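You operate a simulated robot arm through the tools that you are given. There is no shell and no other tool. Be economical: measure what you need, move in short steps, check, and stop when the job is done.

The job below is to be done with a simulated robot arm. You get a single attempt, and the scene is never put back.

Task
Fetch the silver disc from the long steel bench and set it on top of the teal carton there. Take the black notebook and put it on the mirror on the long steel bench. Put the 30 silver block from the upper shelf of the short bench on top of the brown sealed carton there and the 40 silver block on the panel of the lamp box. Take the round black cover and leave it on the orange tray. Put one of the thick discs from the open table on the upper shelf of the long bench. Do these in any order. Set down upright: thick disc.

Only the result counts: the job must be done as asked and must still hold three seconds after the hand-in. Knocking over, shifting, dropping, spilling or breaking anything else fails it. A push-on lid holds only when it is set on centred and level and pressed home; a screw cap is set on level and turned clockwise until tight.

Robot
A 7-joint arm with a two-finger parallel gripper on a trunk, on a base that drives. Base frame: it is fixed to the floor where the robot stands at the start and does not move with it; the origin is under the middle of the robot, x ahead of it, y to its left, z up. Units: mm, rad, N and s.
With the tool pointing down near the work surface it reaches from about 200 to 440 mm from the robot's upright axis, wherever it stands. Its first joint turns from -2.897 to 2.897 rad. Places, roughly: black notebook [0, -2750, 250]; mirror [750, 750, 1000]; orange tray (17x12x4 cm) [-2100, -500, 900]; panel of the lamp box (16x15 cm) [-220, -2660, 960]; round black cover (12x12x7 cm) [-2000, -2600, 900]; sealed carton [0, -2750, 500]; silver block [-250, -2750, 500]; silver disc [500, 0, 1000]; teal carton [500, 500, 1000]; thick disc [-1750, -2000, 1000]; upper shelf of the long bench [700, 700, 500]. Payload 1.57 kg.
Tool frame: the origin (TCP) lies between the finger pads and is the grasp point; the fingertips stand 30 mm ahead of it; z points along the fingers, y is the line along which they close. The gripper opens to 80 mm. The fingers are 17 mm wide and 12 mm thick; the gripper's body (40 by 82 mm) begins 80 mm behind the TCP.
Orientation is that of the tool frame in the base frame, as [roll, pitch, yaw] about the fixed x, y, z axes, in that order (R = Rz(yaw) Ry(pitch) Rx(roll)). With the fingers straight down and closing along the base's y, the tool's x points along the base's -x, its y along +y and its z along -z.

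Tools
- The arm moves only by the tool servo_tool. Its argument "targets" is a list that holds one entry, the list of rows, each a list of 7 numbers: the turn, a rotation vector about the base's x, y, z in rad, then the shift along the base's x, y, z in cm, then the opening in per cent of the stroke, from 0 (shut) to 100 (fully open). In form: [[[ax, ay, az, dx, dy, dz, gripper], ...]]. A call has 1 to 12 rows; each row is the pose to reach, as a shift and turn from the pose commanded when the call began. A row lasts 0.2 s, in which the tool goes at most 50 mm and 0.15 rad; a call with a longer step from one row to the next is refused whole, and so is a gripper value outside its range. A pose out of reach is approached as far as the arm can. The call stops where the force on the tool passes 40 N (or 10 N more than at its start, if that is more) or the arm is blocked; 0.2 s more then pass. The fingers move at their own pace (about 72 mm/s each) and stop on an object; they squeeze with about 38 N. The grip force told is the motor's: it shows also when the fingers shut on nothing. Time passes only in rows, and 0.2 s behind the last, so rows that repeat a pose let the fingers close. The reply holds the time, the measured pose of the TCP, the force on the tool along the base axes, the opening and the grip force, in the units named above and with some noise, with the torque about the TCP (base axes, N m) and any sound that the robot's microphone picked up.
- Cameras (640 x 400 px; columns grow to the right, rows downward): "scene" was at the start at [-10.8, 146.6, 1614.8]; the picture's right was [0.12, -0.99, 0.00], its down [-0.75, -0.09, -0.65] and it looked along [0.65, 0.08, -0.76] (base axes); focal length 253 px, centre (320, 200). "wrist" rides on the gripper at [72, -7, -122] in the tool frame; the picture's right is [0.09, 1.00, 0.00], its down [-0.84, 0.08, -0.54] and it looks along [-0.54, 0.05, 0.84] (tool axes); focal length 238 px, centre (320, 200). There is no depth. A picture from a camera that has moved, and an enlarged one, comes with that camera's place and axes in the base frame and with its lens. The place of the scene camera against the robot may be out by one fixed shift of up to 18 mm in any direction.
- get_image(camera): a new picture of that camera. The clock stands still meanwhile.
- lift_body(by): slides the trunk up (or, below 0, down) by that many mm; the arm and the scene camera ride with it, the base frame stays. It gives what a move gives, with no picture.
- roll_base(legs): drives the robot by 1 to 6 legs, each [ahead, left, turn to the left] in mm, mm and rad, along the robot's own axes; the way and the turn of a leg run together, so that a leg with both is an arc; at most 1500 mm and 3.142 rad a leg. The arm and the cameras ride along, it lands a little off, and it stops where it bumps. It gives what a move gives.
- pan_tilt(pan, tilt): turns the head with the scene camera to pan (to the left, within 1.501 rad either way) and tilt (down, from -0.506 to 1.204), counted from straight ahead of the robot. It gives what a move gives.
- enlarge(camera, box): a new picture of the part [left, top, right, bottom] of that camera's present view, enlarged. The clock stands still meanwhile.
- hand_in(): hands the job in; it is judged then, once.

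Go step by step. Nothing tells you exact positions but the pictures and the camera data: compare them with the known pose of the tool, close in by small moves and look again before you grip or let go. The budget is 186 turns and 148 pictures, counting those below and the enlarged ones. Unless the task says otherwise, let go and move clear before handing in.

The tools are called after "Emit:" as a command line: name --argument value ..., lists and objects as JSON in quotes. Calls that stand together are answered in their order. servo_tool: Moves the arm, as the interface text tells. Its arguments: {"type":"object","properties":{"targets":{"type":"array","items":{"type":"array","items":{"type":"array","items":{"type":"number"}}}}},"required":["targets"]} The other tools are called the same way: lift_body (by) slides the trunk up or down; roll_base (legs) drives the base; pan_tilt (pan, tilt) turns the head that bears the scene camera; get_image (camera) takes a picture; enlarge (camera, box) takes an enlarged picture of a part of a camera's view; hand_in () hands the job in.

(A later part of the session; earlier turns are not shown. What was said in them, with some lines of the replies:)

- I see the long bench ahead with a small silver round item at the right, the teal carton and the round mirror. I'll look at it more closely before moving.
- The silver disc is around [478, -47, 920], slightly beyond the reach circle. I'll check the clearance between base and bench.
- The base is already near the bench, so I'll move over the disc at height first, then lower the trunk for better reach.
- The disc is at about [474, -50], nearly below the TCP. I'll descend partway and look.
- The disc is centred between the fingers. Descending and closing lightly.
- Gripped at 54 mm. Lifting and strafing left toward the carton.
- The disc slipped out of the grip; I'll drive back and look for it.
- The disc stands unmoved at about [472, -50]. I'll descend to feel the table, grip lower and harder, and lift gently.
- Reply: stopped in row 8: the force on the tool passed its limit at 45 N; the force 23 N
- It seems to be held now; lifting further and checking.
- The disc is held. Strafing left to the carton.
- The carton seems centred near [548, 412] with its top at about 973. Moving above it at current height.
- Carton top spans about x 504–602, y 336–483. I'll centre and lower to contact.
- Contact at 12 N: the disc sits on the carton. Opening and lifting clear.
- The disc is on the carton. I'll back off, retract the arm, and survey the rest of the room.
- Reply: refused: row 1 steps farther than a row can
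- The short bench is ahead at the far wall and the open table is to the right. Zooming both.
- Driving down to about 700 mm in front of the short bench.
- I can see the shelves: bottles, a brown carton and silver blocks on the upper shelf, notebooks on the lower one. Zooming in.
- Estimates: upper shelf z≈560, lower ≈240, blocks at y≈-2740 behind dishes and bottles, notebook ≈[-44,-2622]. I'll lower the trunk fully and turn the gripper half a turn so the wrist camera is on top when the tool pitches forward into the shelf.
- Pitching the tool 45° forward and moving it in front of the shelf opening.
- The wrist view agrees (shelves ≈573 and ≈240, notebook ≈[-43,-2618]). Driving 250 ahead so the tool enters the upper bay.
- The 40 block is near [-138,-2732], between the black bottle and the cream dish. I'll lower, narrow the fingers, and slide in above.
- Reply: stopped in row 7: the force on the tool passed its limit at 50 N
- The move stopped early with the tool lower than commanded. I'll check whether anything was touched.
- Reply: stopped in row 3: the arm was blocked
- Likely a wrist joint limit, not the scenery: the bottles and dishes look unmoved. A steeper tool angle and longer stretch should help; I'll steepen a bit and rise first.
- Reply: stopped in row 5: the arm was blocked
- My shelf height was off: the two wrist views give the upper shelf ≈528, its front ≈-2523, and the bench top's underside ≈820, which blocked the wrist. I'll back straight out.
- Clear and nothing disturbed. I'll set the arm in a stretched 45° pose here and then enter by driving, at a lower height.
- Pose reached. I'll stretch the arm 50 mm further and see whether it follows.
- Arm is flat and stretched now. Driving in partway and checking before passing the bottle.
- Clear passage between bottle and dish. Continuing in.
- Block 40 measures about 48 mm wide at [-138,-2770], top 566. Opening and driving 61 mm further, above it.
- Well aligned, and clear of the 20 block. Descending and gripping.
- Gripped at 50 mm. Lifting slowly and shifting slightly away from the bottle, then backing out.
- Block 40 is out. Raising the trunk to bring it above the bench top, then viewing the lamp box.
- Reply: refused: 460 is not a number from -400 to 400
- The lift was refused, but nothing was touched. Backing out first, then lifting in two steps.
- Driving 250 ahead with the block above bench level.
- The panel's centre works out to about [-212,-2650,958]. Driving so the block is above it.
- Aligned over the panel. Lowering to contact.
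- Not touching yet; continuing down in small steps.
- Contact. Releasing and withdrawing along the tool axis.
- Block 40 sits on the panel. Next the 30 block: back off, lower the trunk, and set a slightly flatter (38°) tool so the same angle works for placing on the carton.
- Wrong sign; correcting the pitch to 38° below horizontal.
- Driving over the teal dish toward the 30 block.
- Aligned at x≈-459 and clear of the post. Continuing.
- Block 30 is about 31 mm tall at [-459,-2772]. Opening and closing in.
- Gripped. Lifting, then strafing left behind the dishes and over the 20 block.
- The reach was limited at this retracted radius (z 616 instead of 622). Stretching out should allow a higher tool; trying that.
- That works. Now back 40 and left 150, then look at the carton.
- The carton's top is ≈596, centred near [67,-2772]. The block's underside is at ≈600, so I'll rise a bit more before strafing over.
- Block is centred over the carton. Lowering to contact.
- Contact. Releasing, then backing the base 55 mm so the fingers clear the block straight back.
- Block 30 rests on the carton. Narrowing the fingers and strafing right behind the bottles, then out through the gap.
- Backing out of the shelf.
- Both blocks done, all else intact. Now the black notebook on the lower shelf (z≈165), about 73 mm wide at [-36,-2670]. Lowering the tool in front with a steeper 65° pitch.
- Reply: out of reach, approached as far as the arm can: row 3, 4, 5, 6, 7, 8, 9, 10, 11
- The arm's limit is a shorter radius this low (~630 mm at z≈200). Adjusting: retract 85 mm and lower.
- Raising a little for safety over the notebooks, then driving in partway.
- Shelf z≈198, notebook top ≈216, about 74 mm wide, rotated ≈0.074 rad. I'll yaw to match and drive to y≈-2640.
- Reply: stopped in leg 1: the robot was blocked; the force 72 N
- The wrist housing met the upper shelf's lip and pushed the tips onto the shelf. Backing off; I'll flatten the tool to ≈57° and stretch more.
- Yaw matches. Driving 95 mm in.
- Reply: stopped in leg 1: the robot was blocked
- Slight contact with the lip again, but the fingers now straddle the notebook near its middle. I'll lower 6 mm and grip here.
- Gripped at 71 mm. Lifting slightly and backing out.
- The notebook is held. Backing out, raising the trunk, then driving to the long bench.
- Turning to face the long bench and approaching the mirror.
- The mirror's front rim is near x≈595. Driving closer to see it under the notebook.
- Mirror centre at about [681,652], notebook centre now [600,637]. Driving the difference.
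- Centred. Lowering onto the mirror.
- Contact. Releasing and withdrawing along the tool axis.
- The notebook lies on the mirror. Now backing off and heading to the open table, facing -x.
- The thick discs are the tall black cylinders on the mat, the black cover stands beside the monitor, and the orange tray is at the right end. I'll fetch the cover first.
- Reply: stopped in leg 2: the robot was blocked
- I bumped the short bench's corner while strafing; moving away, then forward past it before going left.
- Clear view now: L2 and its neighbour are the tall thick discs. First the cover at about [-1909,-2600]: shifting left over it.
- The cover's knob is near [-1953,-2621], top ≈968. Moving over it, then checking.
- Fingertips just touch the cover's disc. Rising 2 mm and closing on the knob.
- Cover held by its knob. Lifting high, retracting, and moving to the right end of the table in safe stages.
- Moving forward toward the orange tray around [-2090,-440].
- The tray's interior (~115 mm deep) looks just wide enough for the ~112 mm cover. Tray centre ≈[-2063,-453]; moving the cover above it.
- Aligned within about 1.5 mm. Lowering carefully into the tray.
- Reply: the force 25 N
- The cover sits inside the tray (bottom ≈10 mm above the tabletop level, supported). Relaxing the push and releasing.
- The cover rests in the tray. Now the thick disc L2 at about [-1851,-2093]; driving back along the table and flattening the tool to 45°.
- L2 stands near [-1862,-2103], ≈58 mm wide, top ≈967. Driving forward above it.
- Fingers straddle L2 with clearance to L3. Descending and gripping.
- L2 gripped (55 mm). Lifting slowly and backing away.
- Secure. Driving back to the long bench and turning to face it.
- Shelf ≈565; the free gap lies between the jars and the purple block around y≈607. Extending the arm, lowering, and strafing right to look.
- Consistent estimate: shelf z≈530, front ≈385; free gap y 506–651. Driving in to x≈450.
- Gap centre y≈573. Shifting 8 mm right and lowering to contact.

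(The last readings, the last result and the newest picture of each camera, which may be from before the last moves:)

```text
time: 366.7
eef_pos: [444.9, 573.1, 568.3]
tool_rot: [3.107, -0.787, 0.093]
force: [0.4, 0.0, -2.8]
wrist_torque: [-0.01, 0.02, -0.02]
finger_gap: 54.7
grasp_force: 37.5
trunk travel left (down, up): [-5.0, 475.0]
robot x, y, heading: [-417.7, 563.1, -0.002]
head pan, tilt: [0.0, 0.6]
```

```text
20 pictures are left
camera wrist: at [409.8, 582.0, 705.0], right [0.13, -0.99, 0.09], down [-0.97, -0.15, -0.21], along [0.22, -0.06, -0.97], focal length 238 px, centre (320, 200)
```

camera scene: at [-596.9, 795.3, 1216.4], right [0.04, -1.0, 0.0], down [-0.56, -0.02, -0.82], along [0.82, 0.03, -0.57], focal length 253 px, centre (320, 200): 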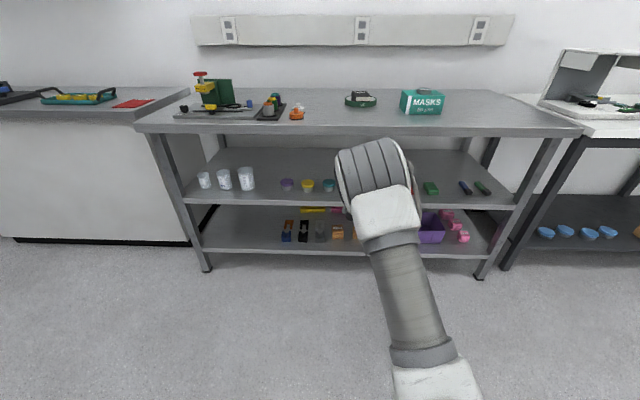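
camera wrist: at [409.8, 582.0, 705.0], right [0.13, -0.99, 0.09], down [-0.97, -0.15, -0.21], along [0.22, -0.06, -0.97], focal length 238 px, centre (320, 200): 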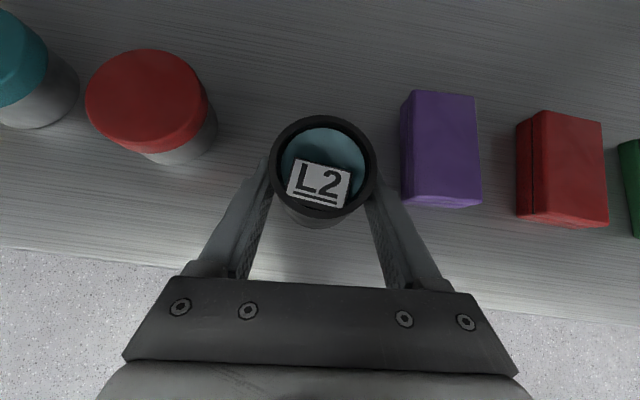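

Not yet touching; continuing gently.

Emit:
servo_tool --targets '[[[0, 0, 0, 0, 0, -0.2, 0], [0, 0, 0, 0, 0, -0.4, 0], [0, 0, 0, 0, 0, -0.6, 0], [0, 0, 0, 0, 0, -0.6, 0]]]'

Emit:
servo_tool --targets '[[[0, 0, 0, 0, 0, -0.2, 0], [0, 0, 0, 0, 0, -0.4, 0], [0, 0, 0, 0, 0, -0.4, 0]]]'

Emit:
servo_tool --targets '[[[0, 0, 0, 0, 0, -0.2, 0], [0, 0, 0, 0, 0, -0.4, 0], [0, 0, 0, 0, 0, -0.4, 0]]]'

```text
time: 367.7
eef_pos: [446.5, 573.9, 565.7]
tool_rot: [3.105, -0.789, 0.092]
force: [0.3, -0.8, 6.9]
wrist_torque: [0.24, 0.05, 0.0]
finger_gap: 54.6
grasp_force: 37.9
trunk travel left (down, up): [-5.0, 475.0]
robot x, y, heading: [-422.4, 566.1, 0.001]
head pan, tilt: [0.0, 0.6]
```

```text
time: 368.5
eef_pos: [446.8, 573.9, 564.4]
tool_rot: [3.108, -0.795, 0.094]
force: [-5.7, -1.2, 28.9]
wrist_torque: [0.7, 0.35, 0.14]
finger_gap: 54.5
grasp_force: 38.0
trunk travel left (down, up): [-5.0, 475.0]
robot x, y, heading: [-422.6, 563.9, -0.001]
head pan, tilt: [0.0, 0.6]
```

```text
time: 369.3
eef_pos: [446.5, 574.3, 562.6]
tool_rot: [3.106, -0.796, 0.09]
force: [1.1, -0.7, 31.3]
wrist_torque: [0.9, -0.31, 0.02]
finger_gap: 55.0
grasp_force: 37.7
trunk travel left (down, up): [-5.0, 475.0]
robot x, y, heading: [-420.5, 563.4, -0.001]
head pan, tilt: [0.0, 0.6]
```

Firm contact at ≈565. Relaxing the push, then releasing and backing straight out.

Emit:
servo_tool --targets '[[[0, 0, 0, 0, 0, 0.4, 0], [0, 0, 0, 0, 0, 0.9, 0], [0, 0, 0, 0, 0, 0.9, 0]]]'

Emit:
servo_tool --targets '[[[0, 0, 0, 0, 0, 0, 72], [0, 0, 0, 0, 0, 0, 84], [0, 0, 0, 0, 0, 0, 84], [0, 0, 0, 0, 0, 0, 84]]]'

Emit:
get_image --camera "wrist"

```text
time: 370.1
eef_pos: [443.7, 574.1, 562.9]
tool_rot: [3.106, -0.784, 0.093]
force: [2.4, 2.4, 7.5]
wrist_torque: [0.27, -0.31, -0.02]
finger_gap: 54.5
grasp_force: 38.1
trunk travel left (down, up): [-5.0, 475.0]
robot x, y, heading: [-423.2, 560.2, -0.001]
head pan, tilt: [0.0, 0.6]
```

```text
time: 371.1
eef_pos: [445.6, 573.5, 563.1]
tool_rot: [3.109, -0.785, 0.093]
force: [-0.5, 0.4, -0.5]
wrist_torque: [-0.02, 0.01, 0.0]
finger_gap: 67.3
grasp_force: 0.0
trunk travel left (down, up): [-5.0, 475.0]
robot x, y, heading: [-424.1, 564.8, 0.002]
head pan, tilt: [0.0, 0.6]
```

```text
19 pictures are left
camera wrist: at [409.9, 581.5, 699.7], right [0.13, -0.99, 0.09], down [-0.97, -0.15, -0.21], along [0.22, -0.06, -0.97], focal length 238 px, centre (320, 200)
```

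wrist: 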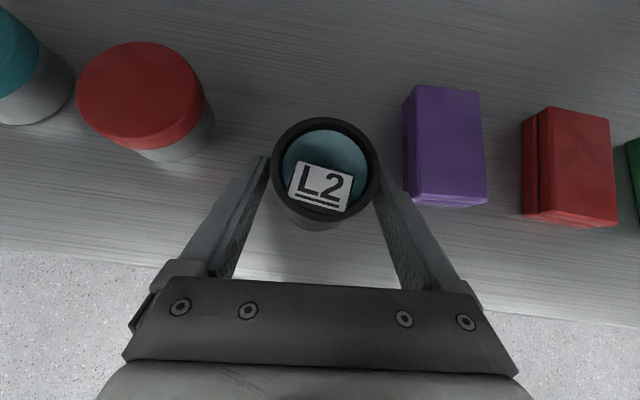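

Emit:
servo_tool --targets '[[[0, 0, 0, 0, -0.2, 0, 94], [0, 0, 0, 0, -0.2, 0, 94], [0, 0, 0, -0.6, -0.25, 0.6, 94], [0, 0, 0, -1.6, -0.35, 1.6, 94], [0, 0, 0, -3.2, -0.5, 3.2, 94], [0, 0, 0, -5.2, -0.65, 5.0, 94], [0, 0, 0, -6.5, -0.8, 6.0, 94]]]'

Emit:
get_image --camera "wrist"

```text
time: 372.7
eef_pos: [380.8, 564.8, 622.1]
tool_rot: [3.107, -0.785, 0.092]
force: [-0.3, -0.2, -1.0]
wrist_torque: [0.03, 0.0, 0.01]
finger_gap: 75.2
grasp_force: 0.0
trunk travel left (down, up): [-5.0, 475.0]
robot x, y, heading: [-418.2, 565.5, 0.002]
head pan, tilt: [0.0, 0.6]
```

```text
18 pictures are left
camera wrist: at [345.1, 573.3, 758.9], right [0.13, -0.99, 0.09], down [-0.97, -0.15, -0.21], along [0.22, -0.06, -0.97], focal length 238 px, centre (320, 200)
```

wrist: 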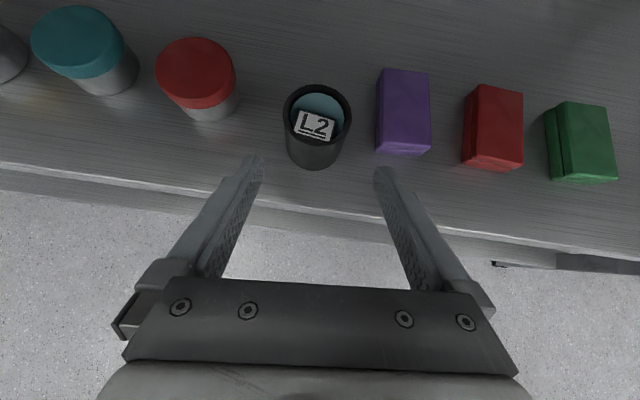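

L2 stands upright on the upper shelf. Backing out and checking everything placed on this bench and, with a glance, the rest.

Emit:
roll_base --legs '[[-350, 0, 0]]'

Emit:
pan_tilt --pan -0.2 --tilt 0.45

Emit:
enlarge --camera "scene" --box '[120, 60, 520, 310]'

Emit:
lift_body --by 400

Emit:
roll_base --legs '[[0, 0, -1.57], [300, 0, 0]]'

Emit:
pan_tilt --pan 0 --tilt 0.4

Emit:
enlarge --camera "scene" --box '[200, 100, 440, 250]'

```text
time: 375.5
eef_pos: [35.8, 568.9, 623.0]
tool_rot: [3.108, -0.787, 0.099]
force: [-0.9, 0.3, -0.5]
wrist_torque: [-0.04, 0.01, -0.03]
finger_gap: 75.2
grasp_force: 0.0
trunk travel left (down, up): [-5.0, 475.0]
robot x, y, heading: [-762.3, 561.6, 0.006]
head pan, tilt: [0.0, 0.6]
```

```text
time: 376.2
eef_pos: [36.5, 568.0, 623.4]
tool_rot: [3.107, -0.785, 0.099]
force: [0.4, -0.6, 0.3]
wrist_torque: [0.01, 0.01, 0.01]
finger_gap: 75.2
grasp_force: 0.1
trunk travel left (down, up): [-5.0, 475.0]
robot x, y, heading: [-762.9, 564.5, 0.009]
head pan, tilt: [-0.201, 0.45]
```

```text
1.60 times, centred on (320, 185) of scene
camera zoom: at [-764.3, 681.2, 1229.9], right [-0.19, -0.98, 0.0], down [-0.43, 0.08, -0.9], along [0.88, -0.17, -0.44], focal length 405 px, centre (320, 224)
```

zoom: 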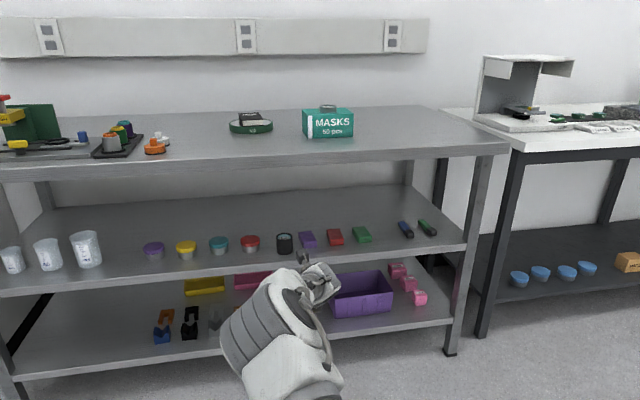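

```text
time: 380.1
eef_pos: [36.5, 569.7, 1022.5]
tool_rot: [3.106, -0.785, 0.099]
force: [0.5, 0.7, 0.0]
wrist_torque: [0.02, -0.01, 0.01]
finger_gap: 75.3
grasp_force: 0.0
trunk travel left (down, up): [-405.0, 75.0]
robot x, y, heading: [-763.9, 564.7, 0.006]
head pan, tilt: [-0.201, 0.45]
```

```text
time: 387.8
eef_pos: [-776.6, -540.2, 1023.2]
tool_rot: [3.106, -0.785, -1.49]
force: [-0.3, -0.3, 0.1]
wrist_torque: [0.01, -0.04, -0.02]
finger_gap: 75.1
grasp_force: 0.1
trunk travel left (down, up): [-405.0, 75.0]
robot x, y, heading: [-766.4, 256.0, -1.58]
head pan, tilt: [-0.201, 0.45]
```

```text
time: 388.5
eef_pos: [-776.7, -540.2, 1023.2]
tool_rot: [3.108, -0.785, -1.491]
force: [-0.3, -1.3, -0.2]
wrist_torque: [-0.02, 0.01, 0.02]
finger_gap: 75.4
grasp_force: 0.1
trunk travel left (down, up): [-405.0, 75.0]
robot x, y, heading: [-764.5, 262.0, -1.585]
head pan, tilt: [0.0, 0.4]
```

```text
2.67 times, centred on (320, 175) of scene
camera zoom: at [-635.4, 245.0, 1634.6], right [-1.0, 0.01, 0.0], down [0.0, 0.39, -0.92], along [-0.01, -0.92, -0.39], focal length 675 px, centre (320, 267)
```

zoom: 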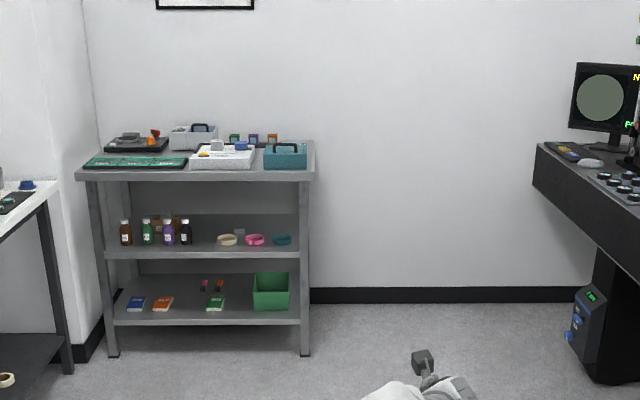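

The short bench looks undisturbed. One closer look at the carton block before handing in.

Emit:
enlarge --camera "scene" --box '[225, 140, 325, 203]'

```text
6.35 times, centred on (275, 172) of scene
camera zoom: at [-635.4, 245.0, 1634.6], right [-1.0, 0.01, 0.0], down [0.0, 0.39, -0.92], along [-0.01, -0.92, -0.39], focal length 1607 px, centre (606, 381)
```

zoom: 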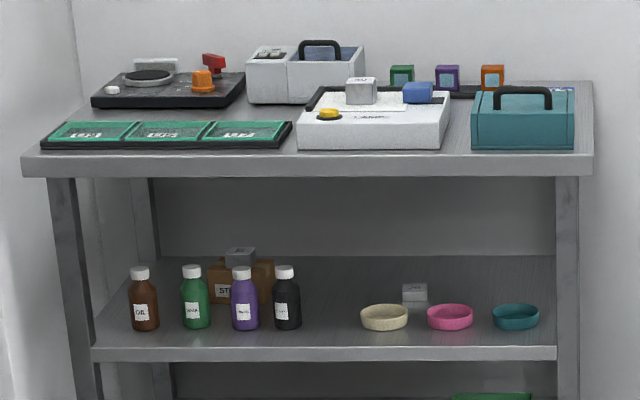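

Block 30 is on the carton, block 40 is on the lamp panel, and the bottles and dishes are all standing. The other placements checked out too, so I'm handing in.

Emit:
hand_in

```text
The job is handed in.
```

All six items are placed and the job is handed in. In the last pictures everything was in place and nothing looked knocked over or shifted.

- **Silver disc:** on top of the teal carton. It slipped out of the first grip without moving and was picked up cleanly on the second try.
- **Black notebook:** on the mirror.
- **30 silver block:** on the brown sealed carton.
- **40 silver block:** on the panel of the lamp box.
- **Round black cover:** inside the orange tray. Its bottom stopped about 10 mm higher than I expected, so it may be wedged between the tray walls instead of flat on the floor of the tray.
- **Thick disc (L2):** upright on the upper shelf of the long bench, between the red jar and the purple block.

The arm touched the short bench a few times while reaching into its shelves, and the base bumped one of its corners once. I saw no sign that the bench or anything on it moved.
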